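You operate a simulated robot arm through the tools that you are given. There is no shell and no other tool.

Carry out the task below with a simulated robot arm. There is one attempt and no reset: what you move stays moved.

## Task
Lift the big reel onto its shaft and latch the shaft.
Fine: wind the handwheel to LINE, push the shaft IN, turn the latch to HELD, then wind back to DOWN.

Only the result counts: the job must be done as asked and must still hold three seconds after the hand-in. Knocking over, shifting, dropping, spilling or breaking anything else fails it.

## Robot
A 6-joint arm with a fingered hand, fixed in place. Base frame: the origin is at the foot of the arm, x ahead of it, y to its left, z up. Units: m, degrees, N and s.
With the tool pointing down near the work surface it reaches from about 0.1 to 0.44 m from the base axis. Its first joint turns from -166.0 to 166.0 degrees. Payload 2.3 kg.
The TCP is the grasp point between the finger pads, 0.022 m short of the fingertips. In the tool frame z runs along the fingers and y along their closing line. Largest opening 0.112 m; the body of the gripper starts 0.06 m behind the TCP. The gripper is a hand of 3 fingers: y runs from the thumb to the fingers, the wrist lies at [0, 0, -0.218] in the tool frame, and closing takes about 1.5 s.
Orientation is that of the tool frame in the base frame, as a unit quaternion [x, y, z, w]. With the fingers straight down and closing along the base's y, the tool's x points along the base's -x, its y along +y and its z along -z.

## Interface
- The arm moves only by the tool servo_tool. Its argument "steps" is a list of rows, each an object of numbers (a shift or turn left out is 0, a gripper value left out holds the last): "dx", "dy", "dz": the shift along the base's x, y, z in units of 20 mm (1.0 is 20 mm); "ax", "ay", "az": the turn, a rotation vector about the base's x, y, z in units of 4 degrees (1.0 is 4 degrees); "grip": the opening, from 0 (shut) to 1 (fully open). In form: [{"dx": .., "dy": .., "dz": .., "ax": .., "ay": .., "az": .., "grip": ..}, ...]. A call has 1 to 20 rows; each row shifts and turns the commanded pose from where the row before left it. A call with a number of a shift or a turn outside -1 to 1 is refused whole. Each row takes 0.2 s and may step no farther than 0.05 m and 8.6 degrees from the row before; otherwise, or with a gripper value out of range, the whole call is refused. A pose out of reach is approached as far as the arm can. The call stops where the force on the tool passes 90 N (or 10 N more than at its start, if that is more) or the arm is blocked; 0.2 s more then pass. Each finger travels about 0.072 m/s and halts on what it meets, pressing with about 23 N; the grip force reading is that of the motor and also rises with nothing between the fingers. The clock runs only during rows and for 0.2 s after the last one: add rows that do not move to give the fingers time. It gives the time, the measured TCP pose, the force on the tool (base axes), the opening and the grip force at its end, in the units of the frame above (readings bear some noise), with the torque about the TCP (base axes, N m) and any sound that the robot's microphone picked up, and new pictures: "pictures" is both (left out), scene, wrist or none.
- Cameras (640 x 400 px; columns grow to the right, rows downward): "scene" is fixed at [0.0515, -0.6493, 1.1875]; the picture's right is [0.85, -0.52, 0.00], its down [-0.20, -0.33, -0.92] and it looks along [0.48, 0.78, -0.39] (base axes); focal length 346 px, centre (320, 200). "wrist" rides on the gripper at [0.066, 0.003, -0.08] in the tool frame; the picture's right is [-0.05, 1.00, 0.00], its down [-0.77, -0.04, -0.64] and it looks along [-0.64, -0.03, 0.77] (tool axes); focal length 275 px, centre (320, 200). There is no depth. A picture from a camera that has moved, and an enlarged one, comes with that camera's place and axes in the base frame and with its lens.
- lift_body(by): slides the trunk up (or, below 0, down) by that many m; the arm rides with it, the base frame stays. It gives what a move gives, with no picture.
- set_grasp(shape): the hand has 3 fingers and takes this shape, open, in about a second: jaw (thumb against the fingers, like two jaws); tri (thumb and two fingers); tip (a fingertip pinch); poke (one finger out to press); point (the index stretched); flat (the hand flat); cup (the hand cupped); fist (a fist). The gripper value then closes the fingers along that shape, each until it touches; the sizes above hold for jaw. It gives what a move gives, with no picture.
- zoom(camera, box): a new picture of the part [left, top, right, bottom] of that camera's present view, enlarged. It takes no simulated time.
- finish_job(): hands the job in; it is judged then, once.

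Nothing tells you positions but the pictures and the camera data. Unless the task says otherwise, let go and move clear before handing in.

The tools are called after "Call:" by a JSON object that holds its "fn" and its "kwargs". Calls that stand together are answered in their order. servo_tool: Moves the arm, as the interface text tells. Its arguments: {"type":"object","properties":{"steps":{"type":"array","items":{"type":"object","properties":{"dx":{"type":"number"},"dy":{"type":"number"},"dz":{"type":"number"},"ax":{"type":"number"},"ay":{"type":"number"},"az":{"type":"number"},"grip":{"type":"number"}}}},"pictures":{"type":"string","enum":["both","scene","wrist","none"]}},"required":["steps"]} The other tools are called the same way: lift_body (by) slides the trunk up or down; set_grasp (shape) gives the hand a shape; zoom (camera, box) takes an enlarged picture of a part of a camera's view; finish_job () hands the job in.

At the start:

```text
t: 0.0
tcp_pos: [0.3495, 0.0745, 0.9883]
ee_rot: [0.001, 1.0, 0.0, 0.0]
wrist_force: [0.3, 0.0, 0.3]
moment: [0.01, -0.03, 0.04]
opening: 0.1118
finger_force: 0.0
shape: jaw
trunk travel left (down, up): [-0.325, 0.265]
```

scene: 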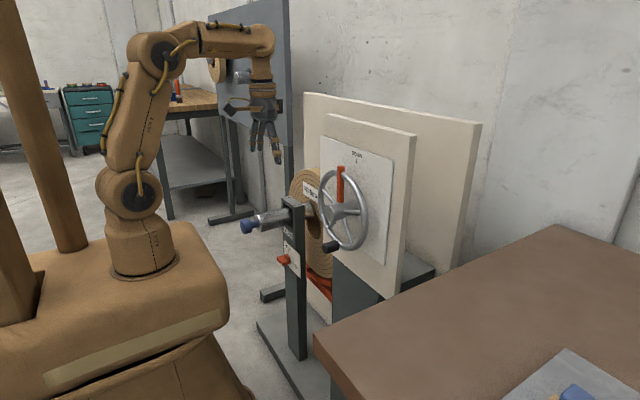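
wrist: 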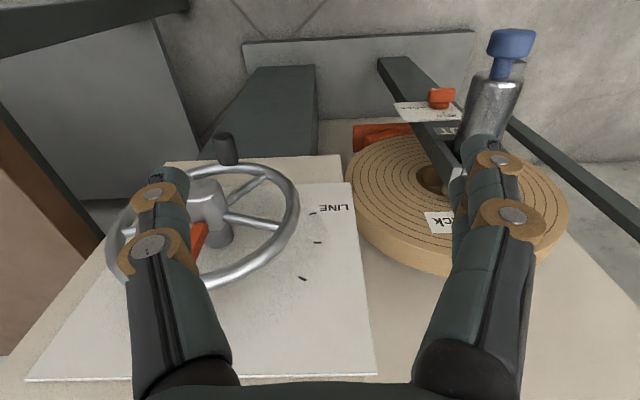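

I see a handwheel on a panel with a red pointer, and behind it a reel with a shaft (blue knob) and a red latch on a post. I'll take enlarged pictures before I move.

Call:
{"fn": "zoom", "kwargs": {"camera": "scene", "box": [220, 120, 420, 300]}}

Call:
{"fn": "zoom", "kwargs": {"camera": "wrist", "box": [340, 10, 580, 270]}}

Call:
{"fn": "zoom", "kwargs": {"camera": "wrist", "box": [100, 120, 380, 380]}}

Call:
{"fn": "zoom", "kwargs": {"camera": "scene", "box": [310, 130, 400, 260]}}

```text
2.22 times, centred on (320, 210) of scene
camera zoom: at [0.0515, -0.6493, 1.1875], right [0.85, -0.52, 0.0], down [-0.2, -0.33, -0.92], along [0.48, 0.78, -0.39], focal length 768 px, centre (320, 178)
```

zoom: 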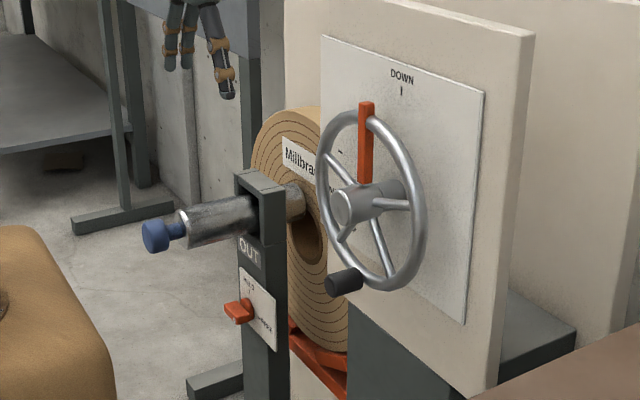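

```text
1.54 times, centred on (460, 140) of wrist
camera zoom: at [0.2827, 0.078, 1.0678], right [0.05, 1.0, 0.0], down [0.77, -0.04, 0.64], along [0.64, -0.03, -0.77], focal length 424 px, centre (105, 292)
```

zoom: 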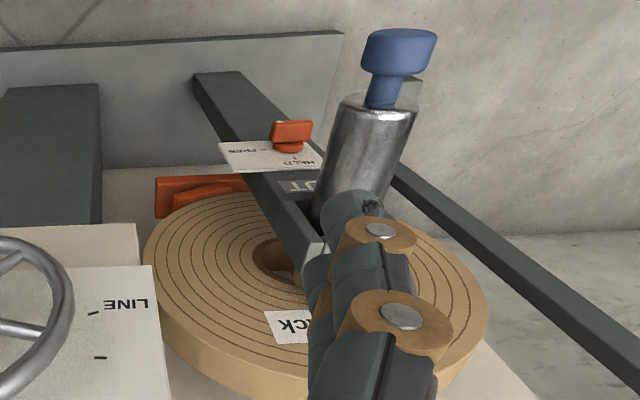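

```text
1.54 times, centred on (240, 250) of wrist
camera zoom: at [0.2827, 0.078, 1.0678], right [0.05, 1.0, 0.0], down [0.77, -0.04, 0.64], along [0.64, -0.03, -0.77], focal length 424 px, centre (443, 123)
```

zoom: 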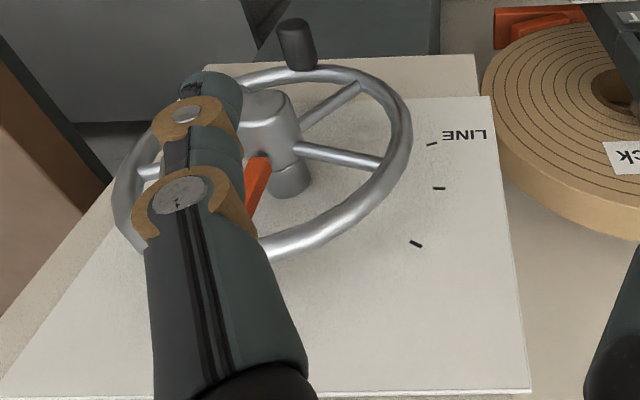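

```text
3.08 times, centred on (355, 195) of scene
camera zoom: at [0.0515, -0.6493, 1.1875], right [0.85, -0.52, 0.0], down [-0.2, -0.33, -0.92], along [0.48, 0.78, -0.39], focal length 1063 px, centre (212, 215)
```

zoom: 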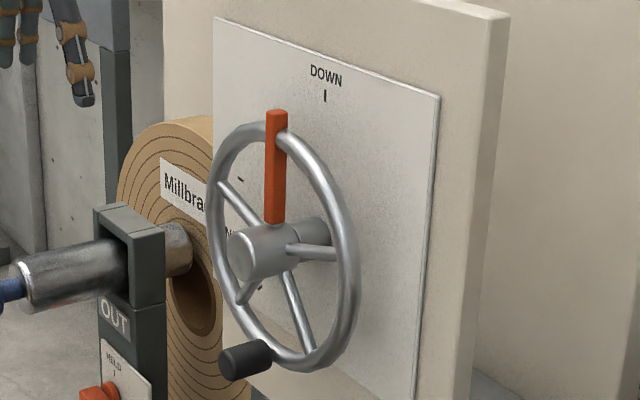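

The panel stands in the plane x≈0.52 and faces the robot. The wheel hub is near (0.45, -0.05, 0.845). The black crank handle hangs below it at about (0.435–0.47, -0.05, 0.756), and the LINE tick is about 108° round toward +y. The shaft knob is near (0.36, 0.31, 0.68) and the latch near (0.50, 0.325, 0.49). I'll turn the tool to point along +x first.

Call:
{"fn": "servo_tool", "kwargs": {"steps": [{"ay": -1}, {"ay": -1}, {"ay": -1}, {"ay": -1}, {"ay": -1}, {"ay": -1}, {"ay": -1}, {"ay": -1}, {"ay": -1}, {"ay": -1}, {"ay": -1}]}}

```text
t: 2.4
tcp_pos: [0.3486, 0.0743, 0.9873]
ee_rot: [0.001, 0.927, 0.0, 0.375]
wrist_force: [0.7, 0.4, 0.3]
moment: [0.0, 0.0, 0.01]
opening: 0.1118
finger_force: 0.1
shape: jaw
trunk travel left (down, up): [-0.325, 0.265]
camera wrist: at [0.2453, 0.0784, 0.9987], right [0.03, 1.0, 0.03], down [0.11, -0.04, 0.99], along [0.99, -0.03, -0.11], focal length 275 px, centre (320, 200)
```

scene: 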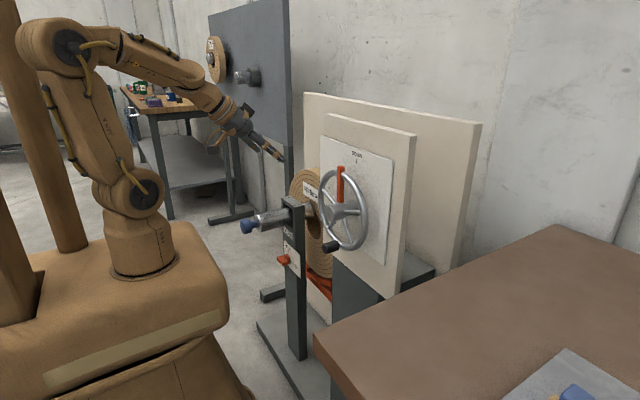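
wrist: 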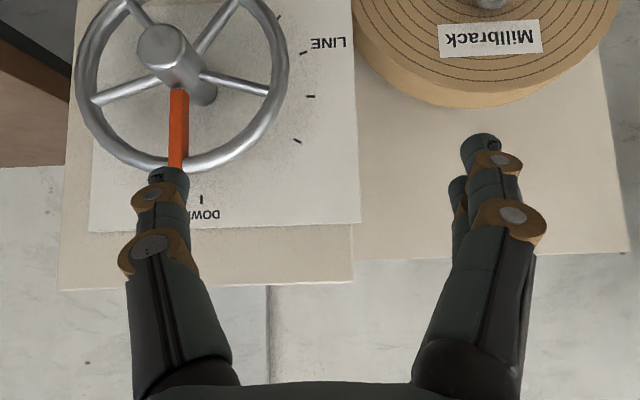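

The view is clear. The LINE tick sits at about 108° from DOWN, toward +y. I'll finish tilting the tool until it is horizontal.

Call:
{"fn": "servo_tool", "kwargs": {"steps": [{"ay": -1}, {"ay": -1}, {"ay": -1}, {"ay": -1}, {"ay": -1}, {"ay": -1}, {"ay": -1}, {"ay": -1}, {"ay": -1}, {"ay": -1}, {"ay": -1}, {"ay": -0.5}]}}

Call:
{"fn": "zoom", "kwargs": {"camera": "scene", "box": [220, 120, 420, 300]}}

```text
t: 5.0
tcp_pos: [0.3997, 0.1195, 1.0386]
ee_rot: [-0.001, 0.707, 0.001, 0.707]
wrist_force: [-0.4, 0.2, -0.4]
moment: [-0.02, 0.0, 0.03]
opening: 0.1119
finger_force: 0.1
shape: jaw
out of reach, approached as far as the arm can: row 4, 5, 6, 7, 8, 9, 10, 11, 12
trunk travel left (down, up): [-0.325, 0.265]
camera wrist: at [0.3196, 0.1245, 0.9715], right [0.0, 1.0, 0.05], down [-0.64, -0.04, 0.77], along [0.77, -0.03, 0.64], focal length 275 px, centre (320, 200)
```

scene: 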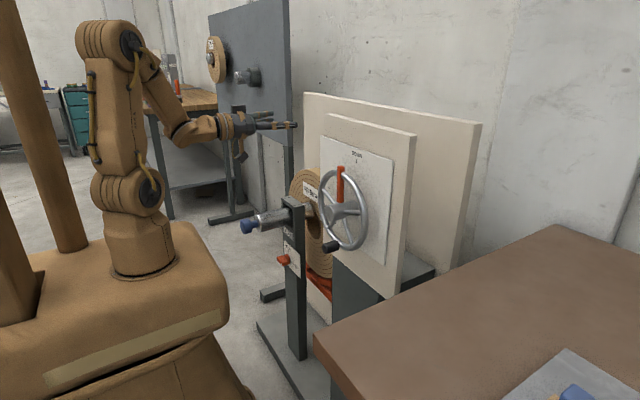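
wrist: 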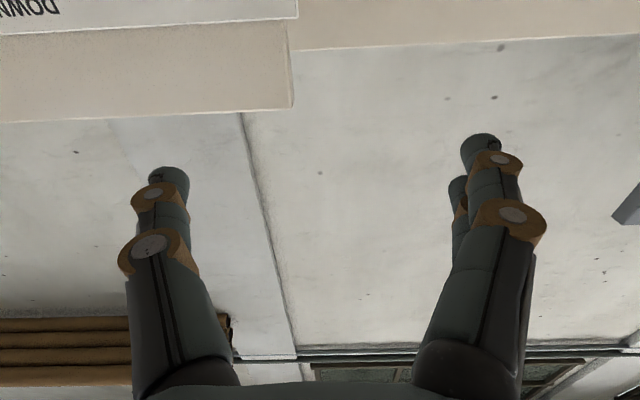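

```text
2.22 times, centred on (320, 210) of scene
camera zoom: at [0.0515, -0.6493, 1.1875], right [0.85, -0.52, 0.0], down [-0.2, -0.33, -0.92], along [0.48, 0.78, -0.39], focal length 768 px, centre (320, 178)
```

zoom: 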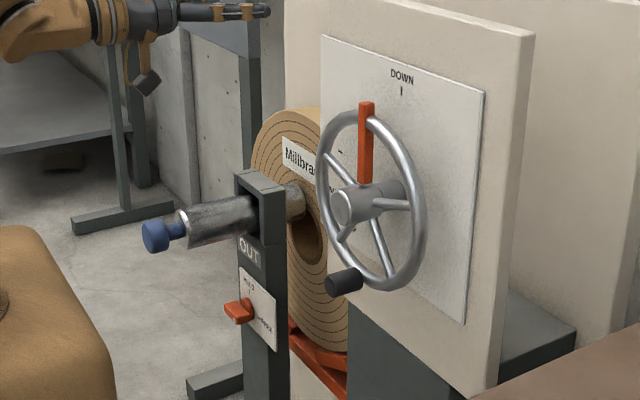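

The tool now points along +x. The arm was near its inner reach limit there, so I'll drop down beside the wheel, clear of the handle, and check again.

Call:
{"fn": "servo_tool", "kwargs": {"steps": [{"dx": 0.6}, {"dx": 0.6}, {"dz": -1}, {"dz": -1}, {"dz": -1}, {"dz": -1}, {"dz": -1}, {"dz": -1}, {"dz": -1}, {"dz": -1}, {"dz": -1}, {"dz": -1}, {"dz": -1}, {"dz": -0.6}, {}]}}

```text
t: 8.4
tcp_pos: [0.406, 0.1728, 0.8543]
ee_rot: [0.032, 0.692, 0.015, 0.721]
wrist_force: [0.0, -0.1, 0.3]
moment: [-0.02, -0.06, 0.0]
opening: 0.1119
finger_force: 0.2
shape: jaw
out of reach, approached as far as the arm can: row 5, 6, 7, 8, 9, 10, 11, 12, 14
trunk travel left (down, up): [-0.325, 0.265]
stopped in row 15: the arm was blocked; the commanded pose is now the measured one
camera wrist: at [0.3296, 0.1829, 0.7851], right [0.02, 0.99, 0.11], down [-0.67, -0.07, 0.74], along [0.74, -0.09, 0.66], focal length 275 px, centre (320, 200)
```

scene: 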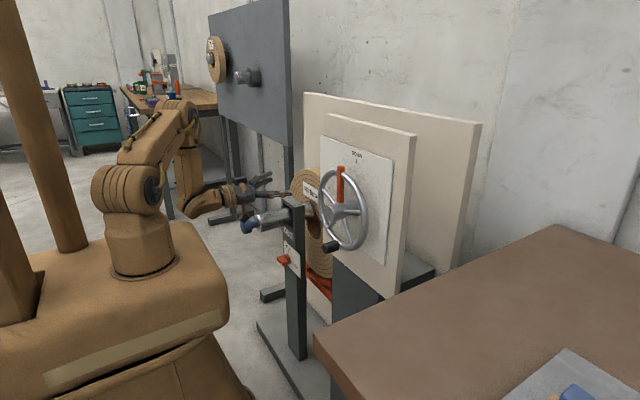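
wrist: 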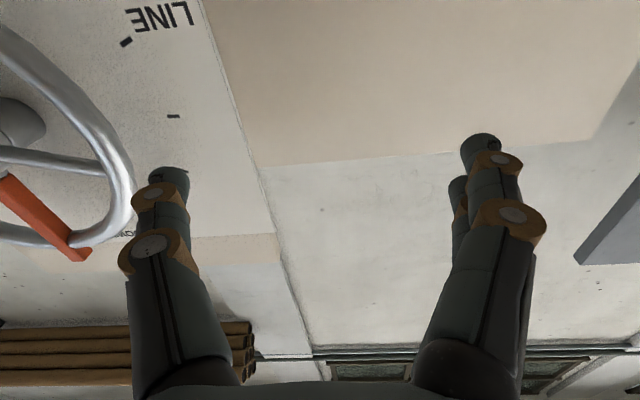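

The arm folds too tightly with the trunk at this height. I'll raise the trunk so the arm hangs down to the wheel with more room.

Call:
{"fn": "lift_body", "kwargs": {"by": 0.24}}

Call:
{"fn": "servo_tool", "kwargs": {"steps": [{"dx": 0.3, "ax": 0}, {}]}}

```text
t: 10.9
tcp_pos: [0.4063, 0.1738, 1.0942]
ee_rot: [0.033, 0.691, 0.015, 0.722]
wrist_force: [0.6, 0.0, -0.2]
moment: [0.01, 0.03, 0.03]
opening: 0.1118
finger_force: 0.0
shape: jaw
trunk travel left (down, up): [-0.565, 0.025]
```

```text
t: 11.5
tcp_pos: [0.4102, 0.1735, 1.0914]
ee_rot: [0.029, 0.695, 0.012, 0.719]
wrist_force: [0.9, 0.1, 0.1]
moment: [-0.04, 0.01, 0.02]
opening: 0.1122
finger_force: 0.0
shape: jaw
trunk travel left (down, up): [-0.565, 0.025]
camera wrist: at [0.332, 0.1836, 1.0231], right [0.02, 0.99, 0.1], down [-0.66, -0.06, 0.75], along [0.75, -0.09, 0.66], focal length 275 px, centre (320, 200)
```

scene: 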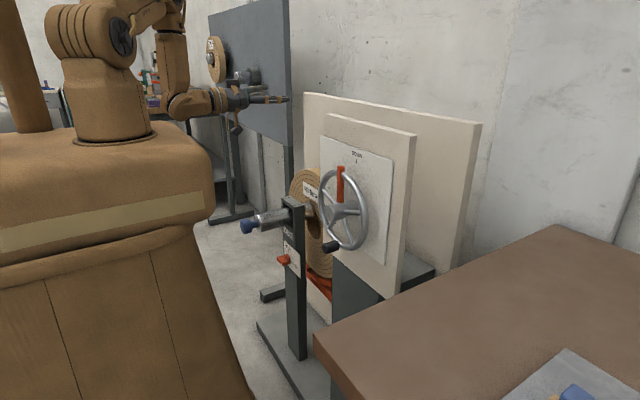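
wrist: 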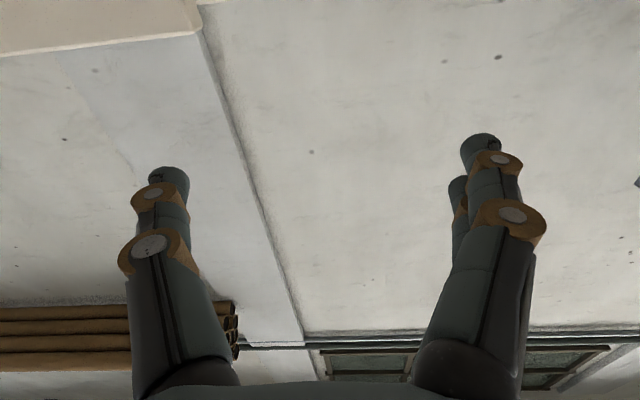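

The robot's body sits under the arm and gets in the way, so a low trunk works better, with the arm reaching over the body. I'll straighten the tool and raise the hand, then lower the trunk.

Call:
{"fn": "servo_tool", "kwargs": {"steps": [{"dz": 1, "ax": -0.83, "ay": 0.49, "az": 0.35}, {"dz": 1}, {"dz": 1}, {"dz": 1}, {"dz": 1}, {"dz": 1}, {"dz": 1}, {"dz": 1}, {"dz": 1}, {"dz": 1}, {"dz": 1}, {"dz": 1}], "pictures": "scene"}}

```text
t: 14.1
tcp_pos: [0.4123, 0.1721, 1.3328]
ee_rot: [0.0, 0.706, 0.002, 0.708]
wrist_force: [1.0, -1.0, 0.0]
moment: [0.0, 0.0, -0.02]
opening: 0.1119
finger_force: 0.0
shape: jaw
trunk travel left (down, up): [-0.565, 0.025]
```

scene: 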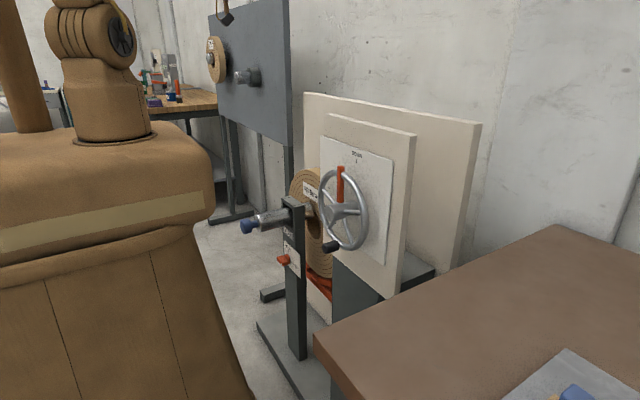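

Call:
{"fn": "lift_body", "kwargs": {"by": -0.3}}

Call:
{"fn": "servo_tool", "kwargs": {"steps": [{}]}}

```text
t: 17.1
tcp_pos: [0.4113, 0.1737, 1.032]
ee_rot: [-0.001, 0.705, 0.004, 0.709]
wrist_force: [-0.4, 0.0, -0.3]
moment: [0.02, 0.01, 0.01]
opening: 0.112
finger_force: 0.1
shape: jaw
trunk travel left (down, up): [-0.265, 0.325]
```

```text
t: 17.5
tcp_pos: [0.4132, 0.1738, 1.0306]
ee_rot: [-0.001, 0.706, 0.003, 0.708]
wrist_force: [-0.3, 0.4, 0.7]
moment: [-0.01, 0.01, -0.01]
opening: 0.1119
finger_force: 0.0
shape: jaw
trunk travel left (down, up): [-0.265, 0.325]
camera wrist: at [0.3319, 0.1767, 0.9647], right [0.0, 1.0, 0.05], down [-0.64, -0.04, 0.77], along [0.77, -0.03, 0.64], focal length 275 px, centre (320, 200)
```

scene: 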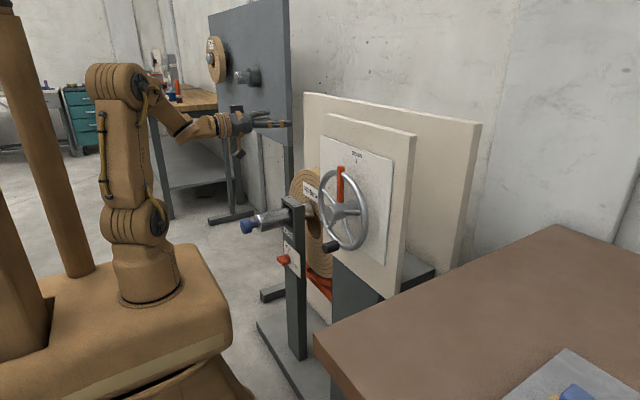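
wrist: 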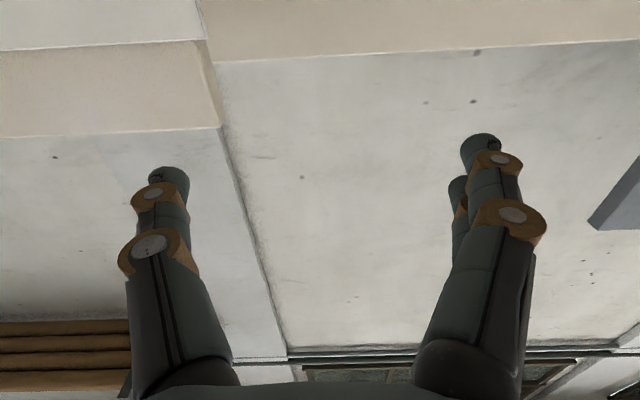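

Call:
{"fn": "lift_body", "kwargs": {"by": -0.26}}

Call:
{"fn": "servo_tool", "kwargs": {"steps": [{"dx": -0.3, "dy": -1}, {"dx": -0.3, "dy": -1}, {"dy": -1}]}}

```text
t: 20.2
tcp_pos: [0.4124, 0.1733, 0.772]
ee_rot: [-0.001, 0.706, 0.003, 0.709]
wrist_force: [0.3, 0.1, 0.6]
moment: [0.02, 0.0, -0.01]
opening: 0.1118
finger_force: 0.1
shape: jaw
trunk travel left (down, up): [-0.005, 0.585]
```

```text
t: 21.0
tcp_pos: [0.3995, 0.1128, 0.7727]
ee_rot: [-0.001, 0.706, 0.003, 0.708]
wrist_force: [0.6, 0.0, 0.7]
moment: [-0.02, -0.03, -0.01]
opening: 0.112
finger_force: 0.1
shape: jaw
trunk travel left (down, up): [-0.005, 0.585]
camera wrist: at [0.3196, 0.1171, 0.7051], right [0.0, 1.0, 0.05], down [-0.64, -0.04, 0.77], along [0.77, -0.03, 0.64], focal length 275 px, centre (320, 200)
```

scene: 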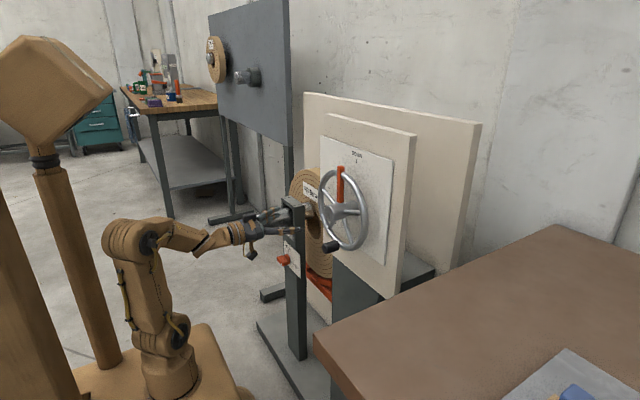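
wrist: 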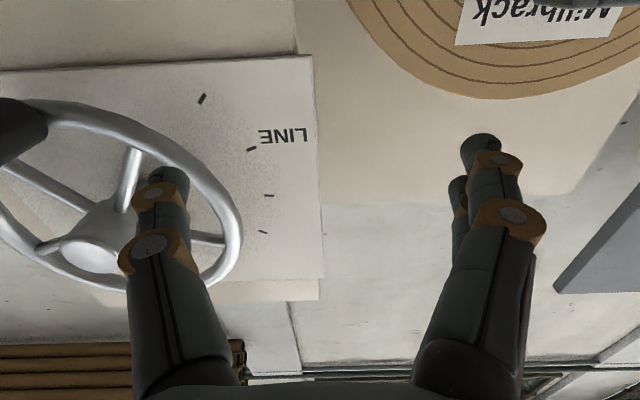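

Call:
{"fn": "servo_tool", "kwargs": {"steps": [{"dx": -0.5}, {"dy": -1}, {"dy": -1}, {"dy": -1}, {"dy": -1}, {"dy": -1}, {"dy": -1}, {"dy": -1}, {"dy": -1}, {"dy": -0.15}]}}

Call:
{"fn": "zoom", "kwargs": {"camera": "scene", "box": [220, 130, 420, 280]}}

```text
t: 23.2
tcp_pos: [0.378, 0.0163, 0.8046]
ee_rot: [0.0, 0.707, 0.001, 0.708]
wrist_force: [-0.5, 0.2, -0.2]
moment: [0.0, 0.01, -0.01]
opening: 0.1119
finger_force: 0.0
shape: jaw
out of reach, approached as far as the arm can: row 4, 5, 6, 7, 8, 9, 10
trunk travel left (down, up): [-0.005, 0.585]
camera wrist: at [0.2972, 0.0202, 0.7381], right [0.0, 1.0, 0.05], down [-0.64, -0.04, 0.77], along [0.77, -0.03, 0.64], focal length 275 px, centre (320, 200)
```

scene: 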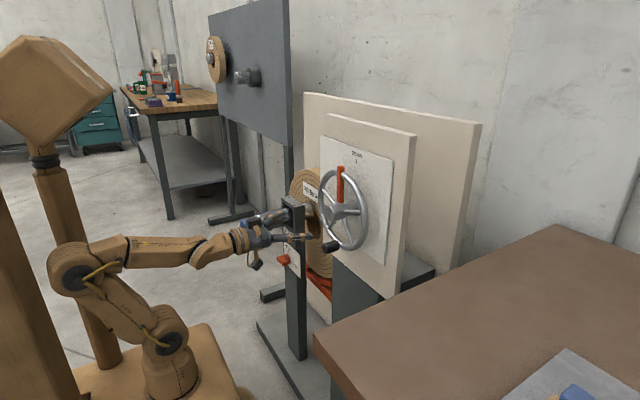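
wrist: 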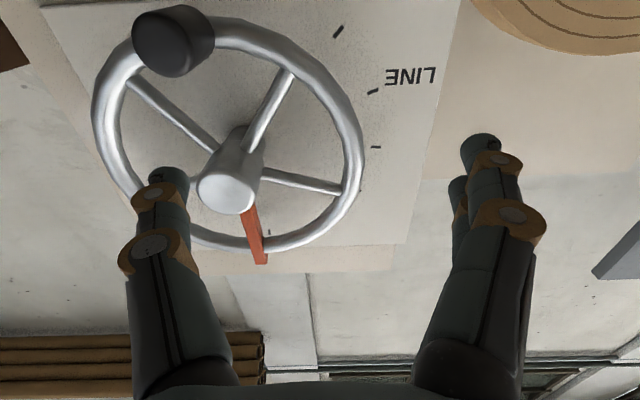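

```text
2.67 times, centred on (320, 205) of scene
camera zoom: at [0.0515, -0.6493, 1.1875], right [0.85, -0.52, 0.0], down [-0.2, -0.33, -0.92], along [0.48, 0.78, -0.39], focal length 921 px, centre (320, 187)
```

zoom: 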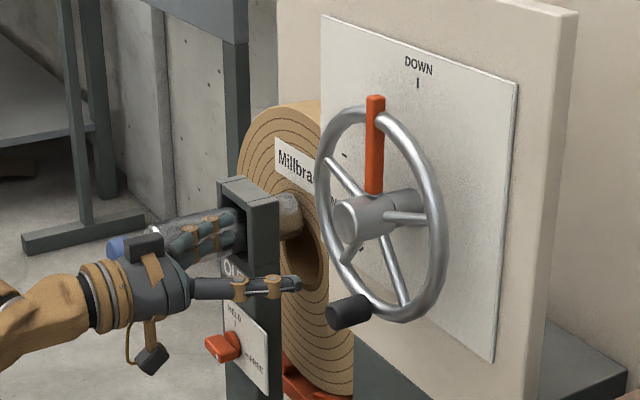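

The handle is at about y=-0.052, z=0.76. I'll move across slightly higher so the thumb clears the handle, and check where the commanded pose ends up.

Call:
{"fn": "servo_tool", "kwargs": {"steps": [{"dz": 0.7}, {"dz": 0.7, "dx": 0.3}, {"dx": 0.5}, {}]}}

```text
t: 24.2
tcp_pos: [0.3931, 0.0172, 0.8324]
ee_rot: [0.0, 0.706, 0.002, 0.708]
wrist_force: [-0.2, 0.8, -0.2]
moment: [0.01, 0.0, 0.04]
opening: 0.1118
finger_force: 0.1
shape: jaw
trunk travel left (down, up): [-0.005, 0.585]
camera wrist: at [0.313, 0.0205, 0.7656], right [0.0, 1.0, 0.05], down [-0.64, -0.04, 0.77], along [0.77, -0.03, 0.64], focal length 275 px, centre (320, 200)
```

scene: 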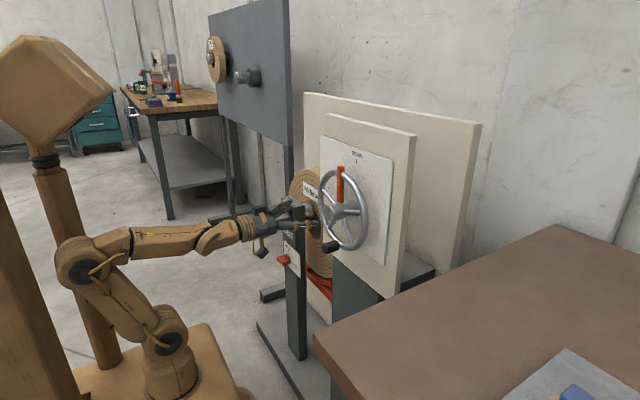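
wrist: 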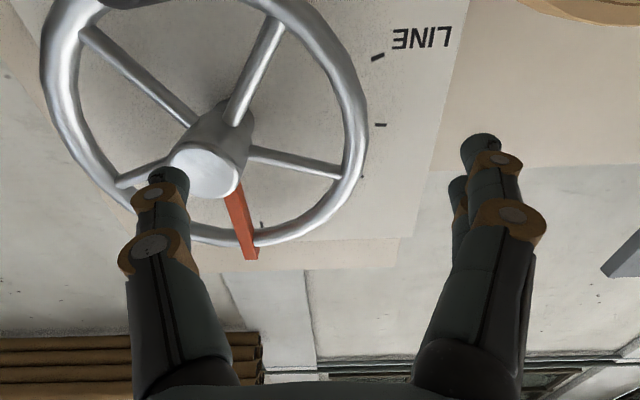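

Call:
{"fn": "servo_tool", "kwargs": {"steps": [{"dx": 0.2, "dy": -0.9}, {"dx": 0.2, "dy": -0.9}, {"dx": 0.2, "dy": -0.9}, {"dx": 0.2, "dy": -0.75}, {"dz": -0.7}, {}]}}

```text
t: 25.6
tcp_pos: [0.3954, 0.0137, 0.8273]
ee_rot: [0.001, 0.707, 0.001, 0.708]
wrist_force: [-0.3, 1.1, -0.5]
moment: [0.0, 0.02, -0.01]
opening: 0.1121
finger_force: 0.1
shape: jaw
out of reach, approached as far as the arm can: row 1, 2, 3, 4, 5
trunk travel left (down, up): [-0.005, 0.585]
camera wrist: at [0.3143, 0.018, 0.7608], right [0.0, 1.0, 0.05], down [-0.64, -0.04, 0.77], along [0.77, -0.03, 0.64], focal length 275 px, centre (320, 200)
```

scene: 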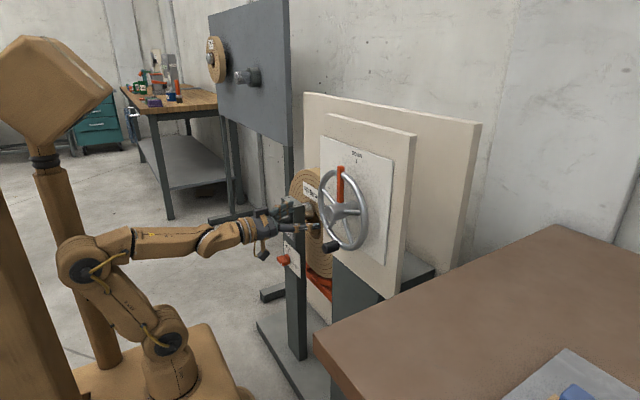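
wrist: 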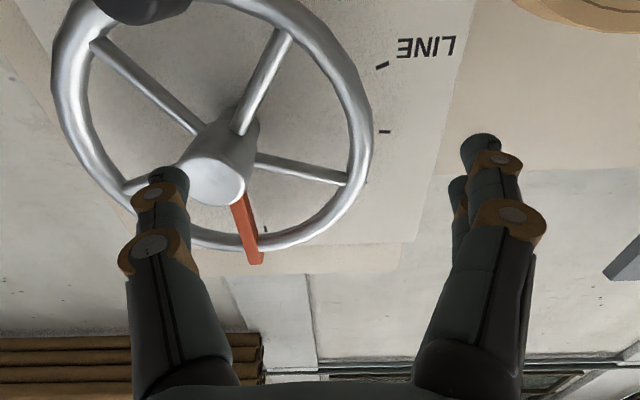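

The stall looks like a wrist singularity, with the forearm and tool in line. I'll pitch the tool 30° downward to get away from it, then cross to the handle.

Call:
{"fn": "servo_tool", "kwargs": {"steps": [{"ay": 1}, {"ay": 1}, {"ay": 1}, {"ay": 1}, {"ay": 1}, {"ay": 1}, {"ay": 1}, {"ay": 0.5}, {"dy": -0.8}, {"dy": -0.8}, {"dy": -0.8}, {"dy": -0.8}, {}]}}

Call:
{"fn": "zoom", "kwargs": {"camera": "scene", "box": [220, 130, 420, 280]}}

```text
t: 28.4
tcp_pos: [0.3949, -0.0635, 0.825]
ee_rot: [0.023, 0.797, -0.029, 0.603]
wrist_force: [-0.1, 0.5, 1.7]
moment: [-0.01, -0.03, 0.03]
opening: 0.1116
finger_force: 0.1
shape: jaw
out of reach, approached as far as the arm can: row 2, 3, 4, 5, 6, 7, 9
trunk travel left (down, up): [-0.005, 0.585]
camera wrist: at [0.2994, -0.053, 0.7834], right [0.08, 1.0, 0.03], down [-0.4, 0.01, 0.92], along [0.91, -0.09, 0.4], focal length 275 px, centre (320, 200)
```

scene: 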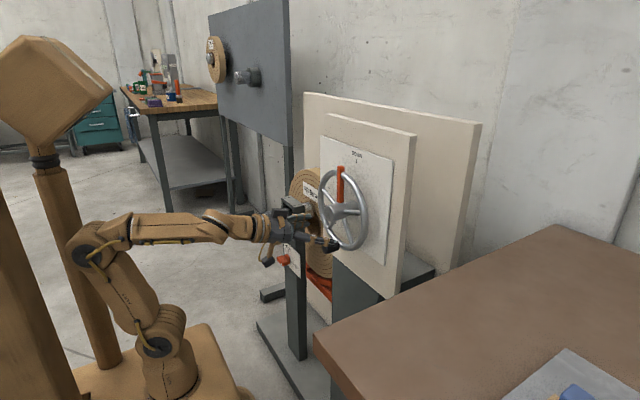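
wrist: 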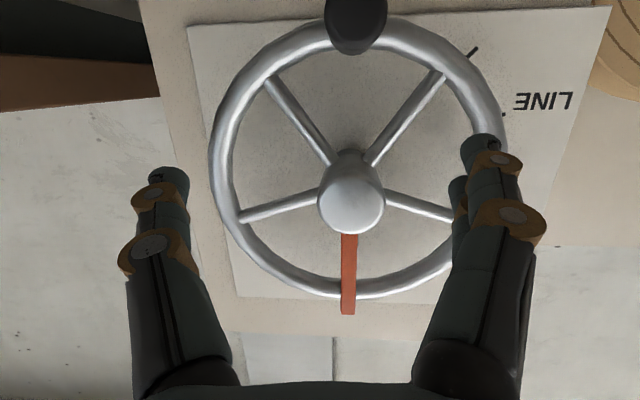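

```text
2.67 times, centred on (320, 205) of scene
camera zoom: at [0.0515, -0.6493, 1.1875], right [0.85, -0.52, 0.0], down [-0.2, -0.33, -0.92], along [0.48, 0.78, -0.39], focal length 921 px, centre (320, 187)
```

zoom: 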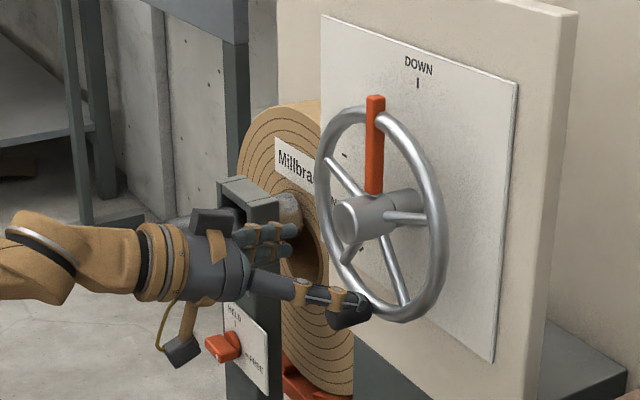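

I'm across. I'll set the pitch to 30° down and move to a point in front of the handle.

Call:
{"fn": "servo_tool", "kwargs": {"steps": [{"ax": 0.1, "ay": 0.89, "az": 0.25}, {"ax": 0.1, "ay": 0.89, "az": 0.25}, {"ax": 0.1, "ay": 0.89, "az": 0.25}, {"ax": 0.1, "ay": 0.89, "az": 0.25}, {"dy": 0.4, "dz": -0.6}, {"dy": 0.3, "dz": -0.7}, {"dz": -0.7}, {}]}}

Call:
{"fn": "zoom", "kwargs": {"camera": "scene", "box": [260, 150, 400, 260]}}

```text
t: 30.2
tcp_pos: [0.395, -0.0507, 0.786]
ee_rot: [-0.001, 0.867, 0.001, 0.499]
wrist_force: [0.0, -0.3, 0.5]
moment: [0.02, -0.03, 0.03]
opening: 0.1121
finger_force: 0.1
shape: jaw
trunk travel left (down, up): [-0.005, 0.585]
camera wrist: at [0.2922, -0.0459, 0.7688], right [0.02, 1.0, 0.04], down [-0.16, -0.04, 0.99], along [0.99, -0.03, 0.16], focal length 275 px, centre (320, 200)
```

scene: 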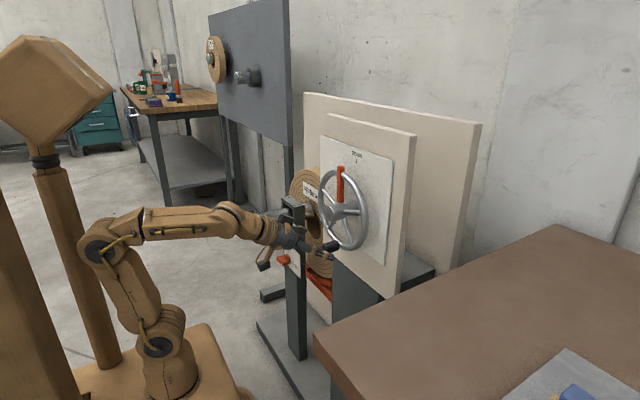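
wrist: 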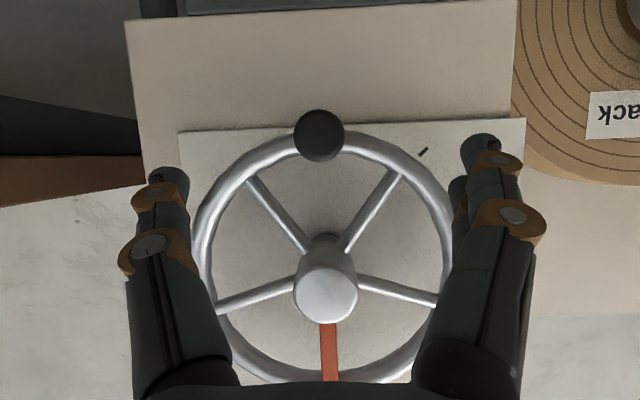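

```text
3.64 times, centred on (330, 205) of scene
camera zoom: at [0.0515, -0.6493, 1.1875], right [0.85, -0.52, 0.0], down [-0.2, -0.33, -0.92], along [0.48, 0.78, -0.39], focal length 1256 px, centre (284, 182)
```

zoom: 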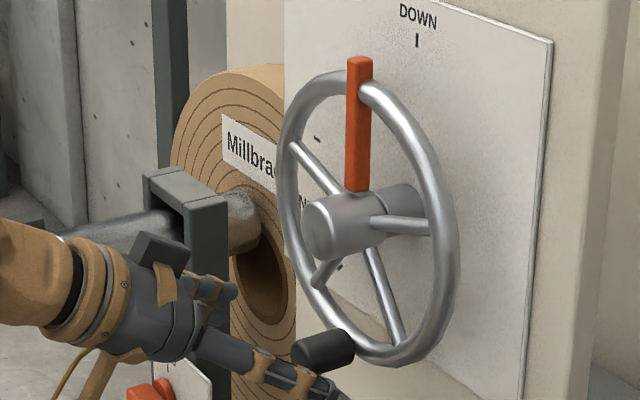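

The handle is centred between the open fingers. I'll advance along the tool axis onto it and close.

Call:
{"fn": "servo_tool", "kwargs": {"steps": [{"dx": 0.87, "dz": -0.45}, {"dx": 0.87, "dz": -0.45}, {"dx": 0.86, "dz": -0.45}, {}]}}

Call:
{"fn": "zoom", "kwargs": {"camera": "scene", "box": [260, 150, 400, 260]}}

```text
t: 31.2
tcp_pos: [0.4483, -0.0493, 0.7577]
ee_rot: [0.0, 0.866, 0.0, 0.501]
wrist_force: [-0.3, 0.1, -0.3]
moment: [0.0, -0.01, 0.02]
opening: 0.1119
finger_force: 0.2
shape: jaw
trunk travel left (down, up): [-0.005, 0.585]
camera wrist: at [0.3447, -0.0463, 0.7419], right [0.02, 1.0, 0.04], down [-0.16, -0.04, 0.99], along [0.99, -0.03, 0.16], focal length 275 px, centre (320, 200)
```

scene: 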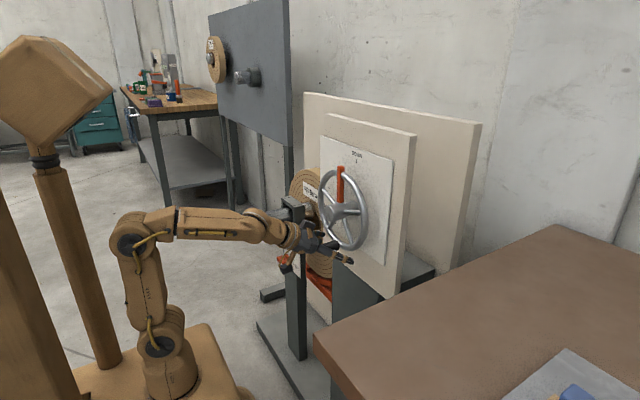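
wrist: 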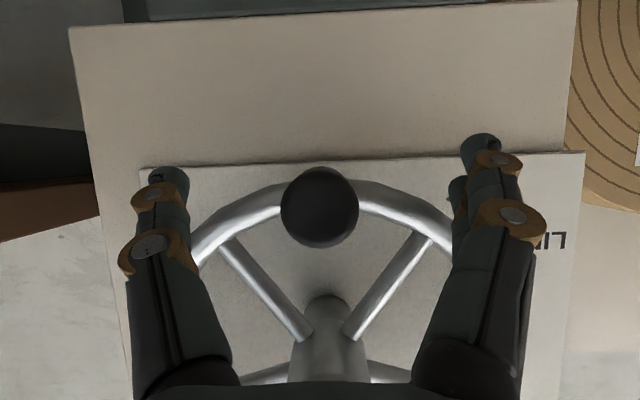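

```text
3.64 times, centred on (330, 205) of scene
camera zoom: at [0.0515, -0.6493, 1.1875], right [0.85, -0.52, 0.0], down [-0.2, -0.33, -0.92], along [0.48, 0.78, -0.39], focal length 1256 px, centre (284, 182)
```

zoom: 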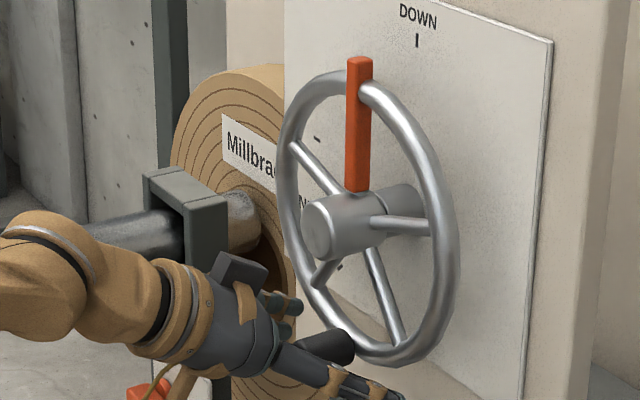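

Call:
{"fn": "servo_tool", "kwargs": {"steps": [{"grip": 0.5}, {"grip": 0.3}, {"grip": 0.15}, {"grip": 0.0}, {}, {}, {}, {}]}}

Call:
{"fn": "zoom", "kwargs": {"camera": "scene", "box": [260, 150, 400, 260]}}

```text
t: 33.0
tcp_pos: [0.4479, -0.0501, 0.7585]
ee_rot: [0.0, 0.867, 0.001, 0.499]
wrist_force: [-5.7, -2.9, -19.5]
moment: [-0.43, 0.23, 0.16]
opening: 0.0206
finger_force: 22.7
shape: jaw
trunk travel left (down, up): [-0.005, 0.585]
camera wrist: at [0.3451, -0.0468, 0.7409], right [0.02, 1.0, 0.04], down [-0.16, -0.04, 0.99], along [0.99, -0.03, 0.16], focal length 275 px, centre (320, 200)
```

scene: 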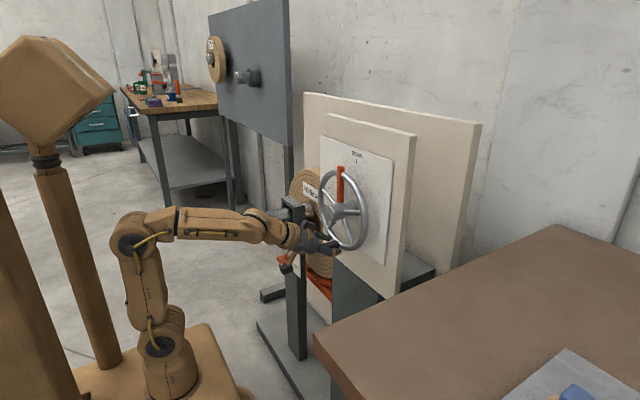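
wrist: 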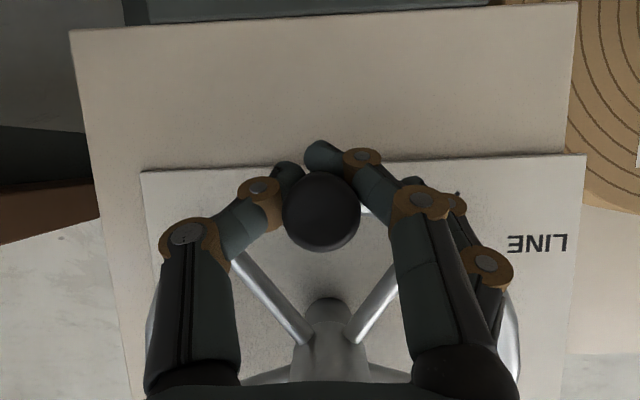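

```text
3.64 times, centred on (330, 205) of scene
camera zoom: at [0.0515, -0.6493, 1.1875], right [0.85, -0.52, 0.0], down [-0.2, -0.33, -0.92], along [0.48, 0.78, -0.39], focal length 1256 px, centre (284, 182)
```

zoom: 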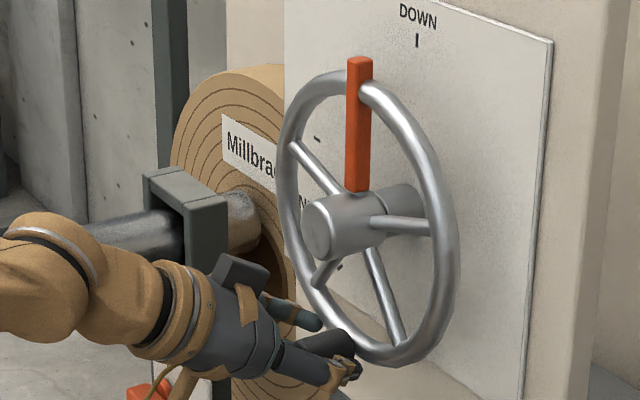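

The hand is holding the crank handle firmly. I'll make a small test turn along the arc, top toward +y, rolling the tool with the wheel.

Call:
{"fn": "servo_tool", "kwargs": {"steps": [{"dy": -0.309, "dz": 0.011, "ax": -1}, {"dy": -0.307, "dz": 0.032, "ax": -1}, {"dy": -0.304, "dz": 0.054, "ax": -1}]}}

Call:
{"fn": "zoom", "kwargs": {"camera": "scene", "box": [260, 150, 400, 260]}}

```text
t: 33.8
tcp_pos: [0.4503, -0.063, 0.7588]
ee_rot: [-0.055, 0.862, -0.091, 0.496]
wrist_force: [0.3, 27.7, -19.5]
moment: [-0.1, 0.16, -0.07]
opening: 0.0145
finger_force: 23.5
shape: jaw
trunk travel left (down, up): [-0.005, 0.585]
camera wrist: at [0.3459, -0.0643, 0.7418], right [0.02, 0.99, -0.17], down [-0.16, 0.17, 0.97], along [0.99, 0.01, 0.16], focal length 275 px, centre (320, 200)
```

scene: 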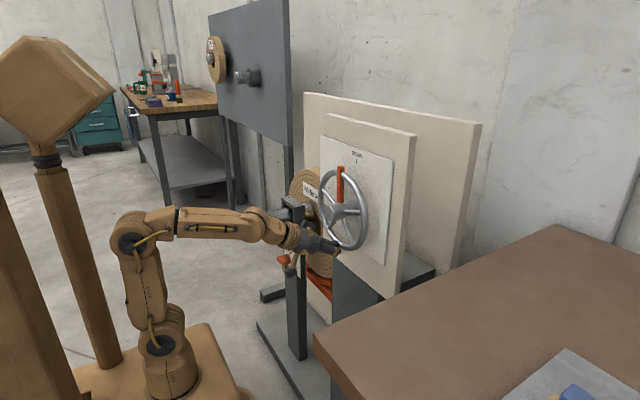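
wrist: 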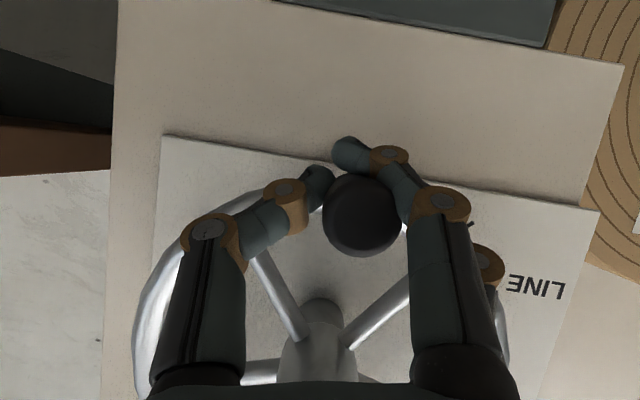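

```text
3.64 times, centred on (330, 205) of scene
camera zoom: at [0.0515, -0.6493, 1.1875], right [0.85, -0.52, 0.0], down [-0.2, -0.33, -0.92], along [0.48, 0.78, -0.39], focal length 1256 px, centre (284, 182)
```

zoom: 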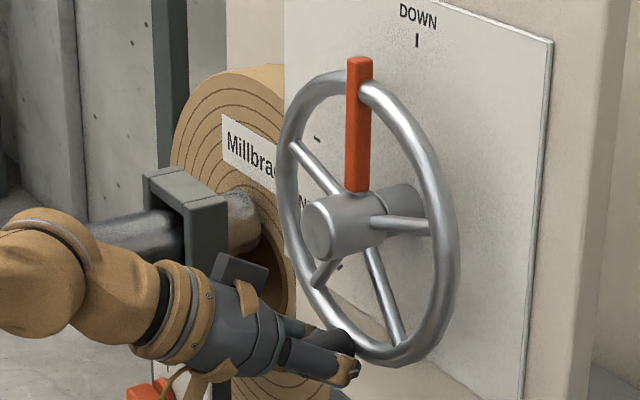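

The wheel hasn't moved under about 28 N sideways, because the fingers give way. I'll push a little further to find out whether it is just stiff.

Call:
{"fn": "servo_tool", "kwargs": {"steps": [{"dy": -0.3, "dz": 0.07, "ax": -0.5}, {"dy": -0.3, "dz": 0.07, "ax": -0.5}, {"dy": -0.3, "dz": 0.08, "ax": -0.5}]}}

Call:
{"fn": "zoom", "kwargs": {"camera": "scene", "box": [260, 150, 400, 260]}}

```text
t: 34.6
tcp_pos: [0.4486, -0.0756, 0.7648]
ee_rot: [-0.082, 0.856, -0.137, 0.491]
wrist_force: [9.7, 69.9, -14.0]
moment: [0.35, -0.08, -1.18]
opening: 0.0258
finger_force: 23.0
shape: jaw
trunk travel left (down, up): [-0.005, 0.585]
camera wrist: at [0.3458, -0.0792, 0.7476], right [0.02, 0.96, -0.28], down [-0.16, 0.27, 0.95], along [0.99, 0.03, 0.16], focal length 275 px, centre (320, 200)
```

scene: 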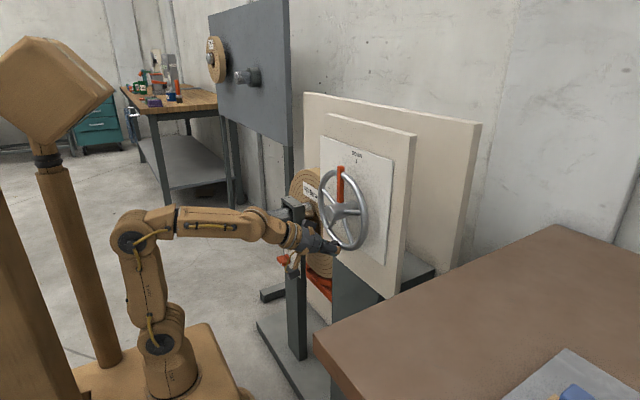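
wrist: 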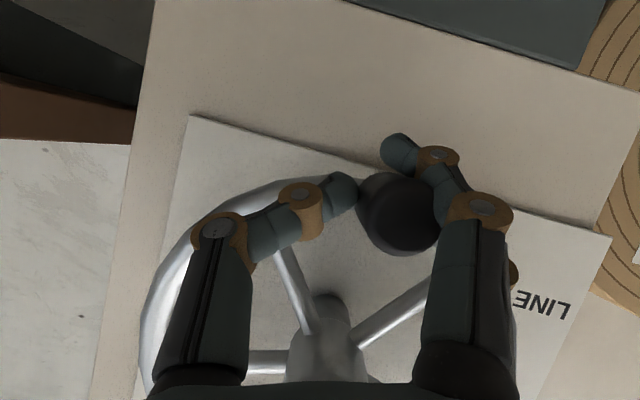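

```text
3.64 times, centred on (330, 205) of scene
camera zoom: at [0.0515, -0.6493, 1.1875], right [0.85, -0.52, 0.0], down [-0.2, -0.33, -0.92], along [0.48, 0.78, -0.39], focal length 1256 px, centre (284, 182)
```

zoom: 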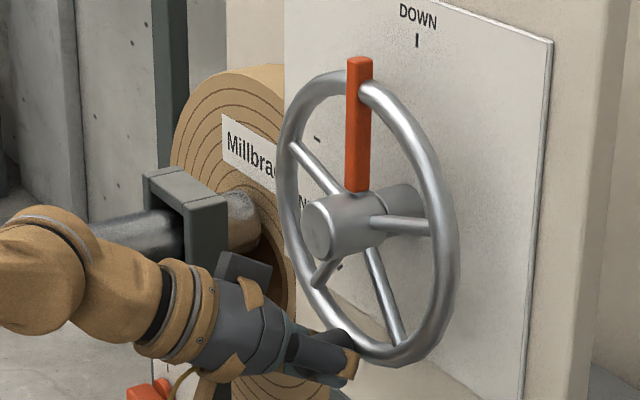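

At 70 N it still won't turn this way, so it may be against a stop. I'll go back to neutral and try the other direction gently.

Call:
{"fn": "servo_tool", "kwargs": {"steps": [{"dy": 0.3, "dz": -0.08, "ax": 0.5}, {"dy": 0.3, "dz": -0.07, "ax": 0.5}, {"dy": 0.3, "dz": -0.07, "ax": 0.5}, {"dy": 0.304, "dz": -0.054, "ax": 1}, {"dy": 0.307, "dz": -0.032, "ax": 1}, {"dy": 0.309, "dz": -0.011, "ax": 1}, {"dy": 0.309, "dz": 0.011, "ax": 1}, {"dy": 0.307, "dz": 0.032, "ax": 1}, {"dy": 0.304, "dz": 0.054, "ax": 1}]}}

Call:
{"fn": "zoom", "kwargs": {"camera": "scene", "box": [260, 150, 400, 260]}}

```text
t: 36.6
tcp_pos: [0.4481, -0.0305, 0.7575]
ee_rot: [0.052, 0.863, 0.092, 0.493]
wrist_force: [-13.0, 8.3, -43.4]
moment: [-0.93, 0.34, -0.03]
opening: 0.0124
finger_force: 22.9
shape: jaw
trunk travel left (down, up): [-0.005, 0.585]
camera wrist: at [0.3454, -0.0228, 0.7416], right [0.02, 0.97, 0.25], down [-0.16, -0.24, 0.96], along [0.99, -0.06, 0.15], focal length 275 px, centre (320, 200)
```

scene: 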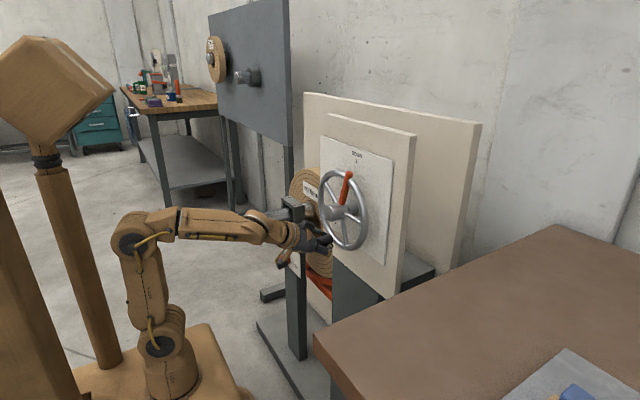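
wrist: 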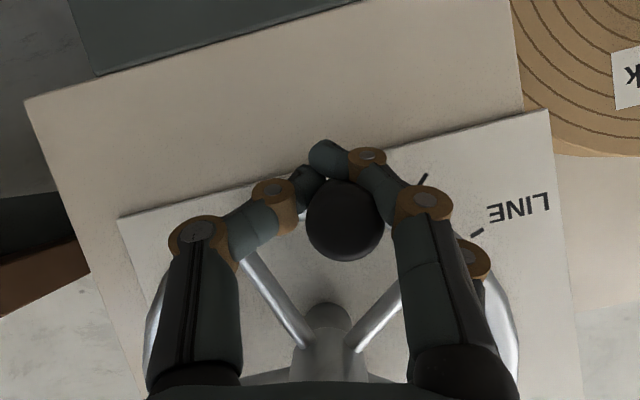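

```text
3.64 times, centred on (330, 205) of scene
camera zoom: at [0.0515, -0.6493, 1.1875], right [0.85, -0.52, 0.0], down [-0.2, -0.33, -0.92], along [0.48, 0.78, -0.39], focal length 1256 px, centre (284, 182)
```

zoom: 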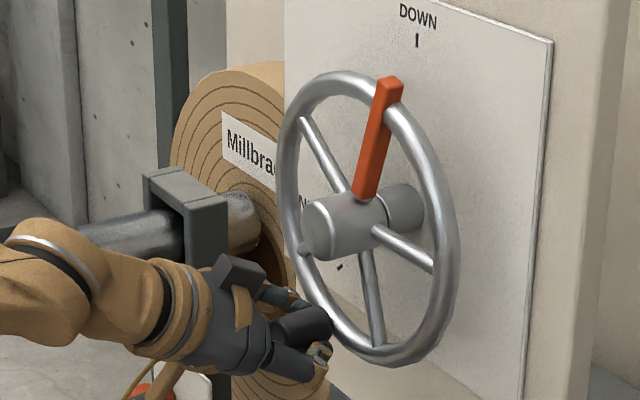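

The wheel turns freely the other way, clockwise from the front, so LINE is about 252° away in this direction. I'll loosen the fingers into a loose cage to see whether the wheel holds by itself.

Call:
{"fn": "servo_tool", "kwargs": {"steps": [{"grip": 0.2}, {"grip": 0.36}, {}, {}, {}]}}

Call:
{"fn": "zoom", "kwargs": {"camera": "scene", "box": [260, 150, 400, 260]}}

```text
t: 37.8
tcp_pos: [0.4479, -0.0297, 0.758]
ee_rot: [0.052, 0.862, 0.091, 0.495]
wrist_force: [-11.3, 7.2, -37.7]
moment: [-1.0, 0.56, 0.43]
opening: 0.0389
finger_force: 0.0
shape: jaw
trunk travel left (down, up): [-0.005, 0.585]
camera wrist: at [0.3453, -0.0231, 0.7422], right [0.02, 0.97, 0.25], down [-0.16, -0.24, 0.96], along [0.99, -0.06, 0.15], focal length 275 px, centre (320, 200)
```

scene: 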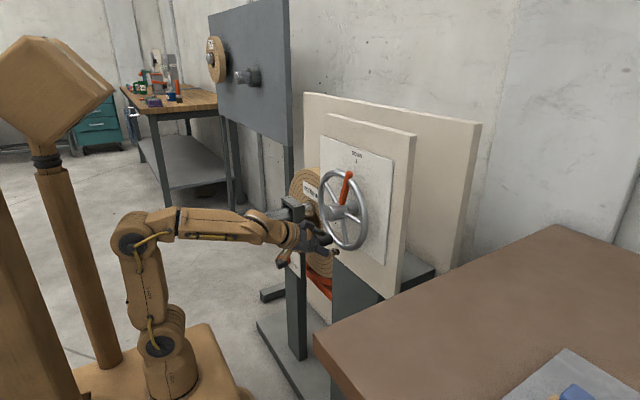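
wrist: 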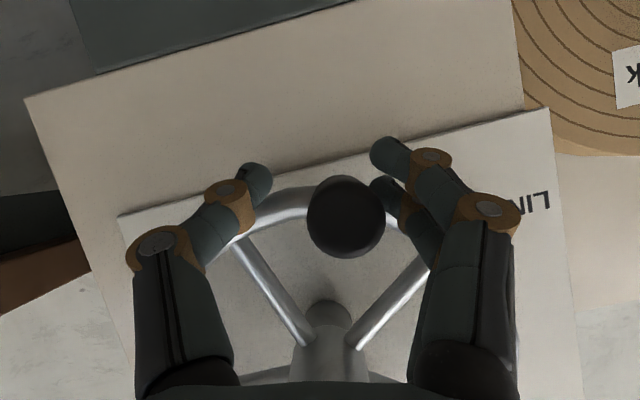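

```text
3.64 times, centred on (330, 205) of scene
camera zoom: at [0.0515, -0.6493, 1.1875], right [0.85, -0.52, 0.0], down [-0.2, -0.33, -0.92], along [0.48, 0.78, -0.39], focal length 1256 px, centre (284, 182)
```

zoom: 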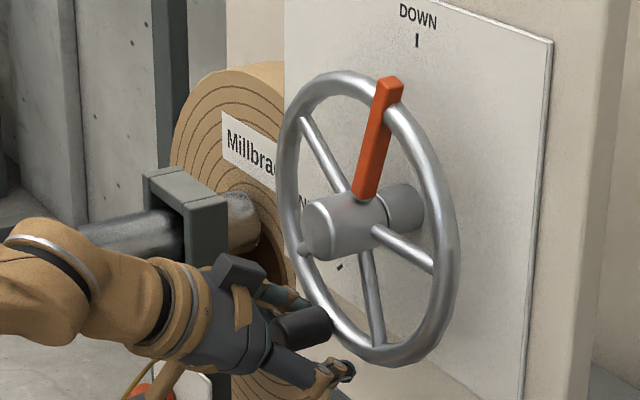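

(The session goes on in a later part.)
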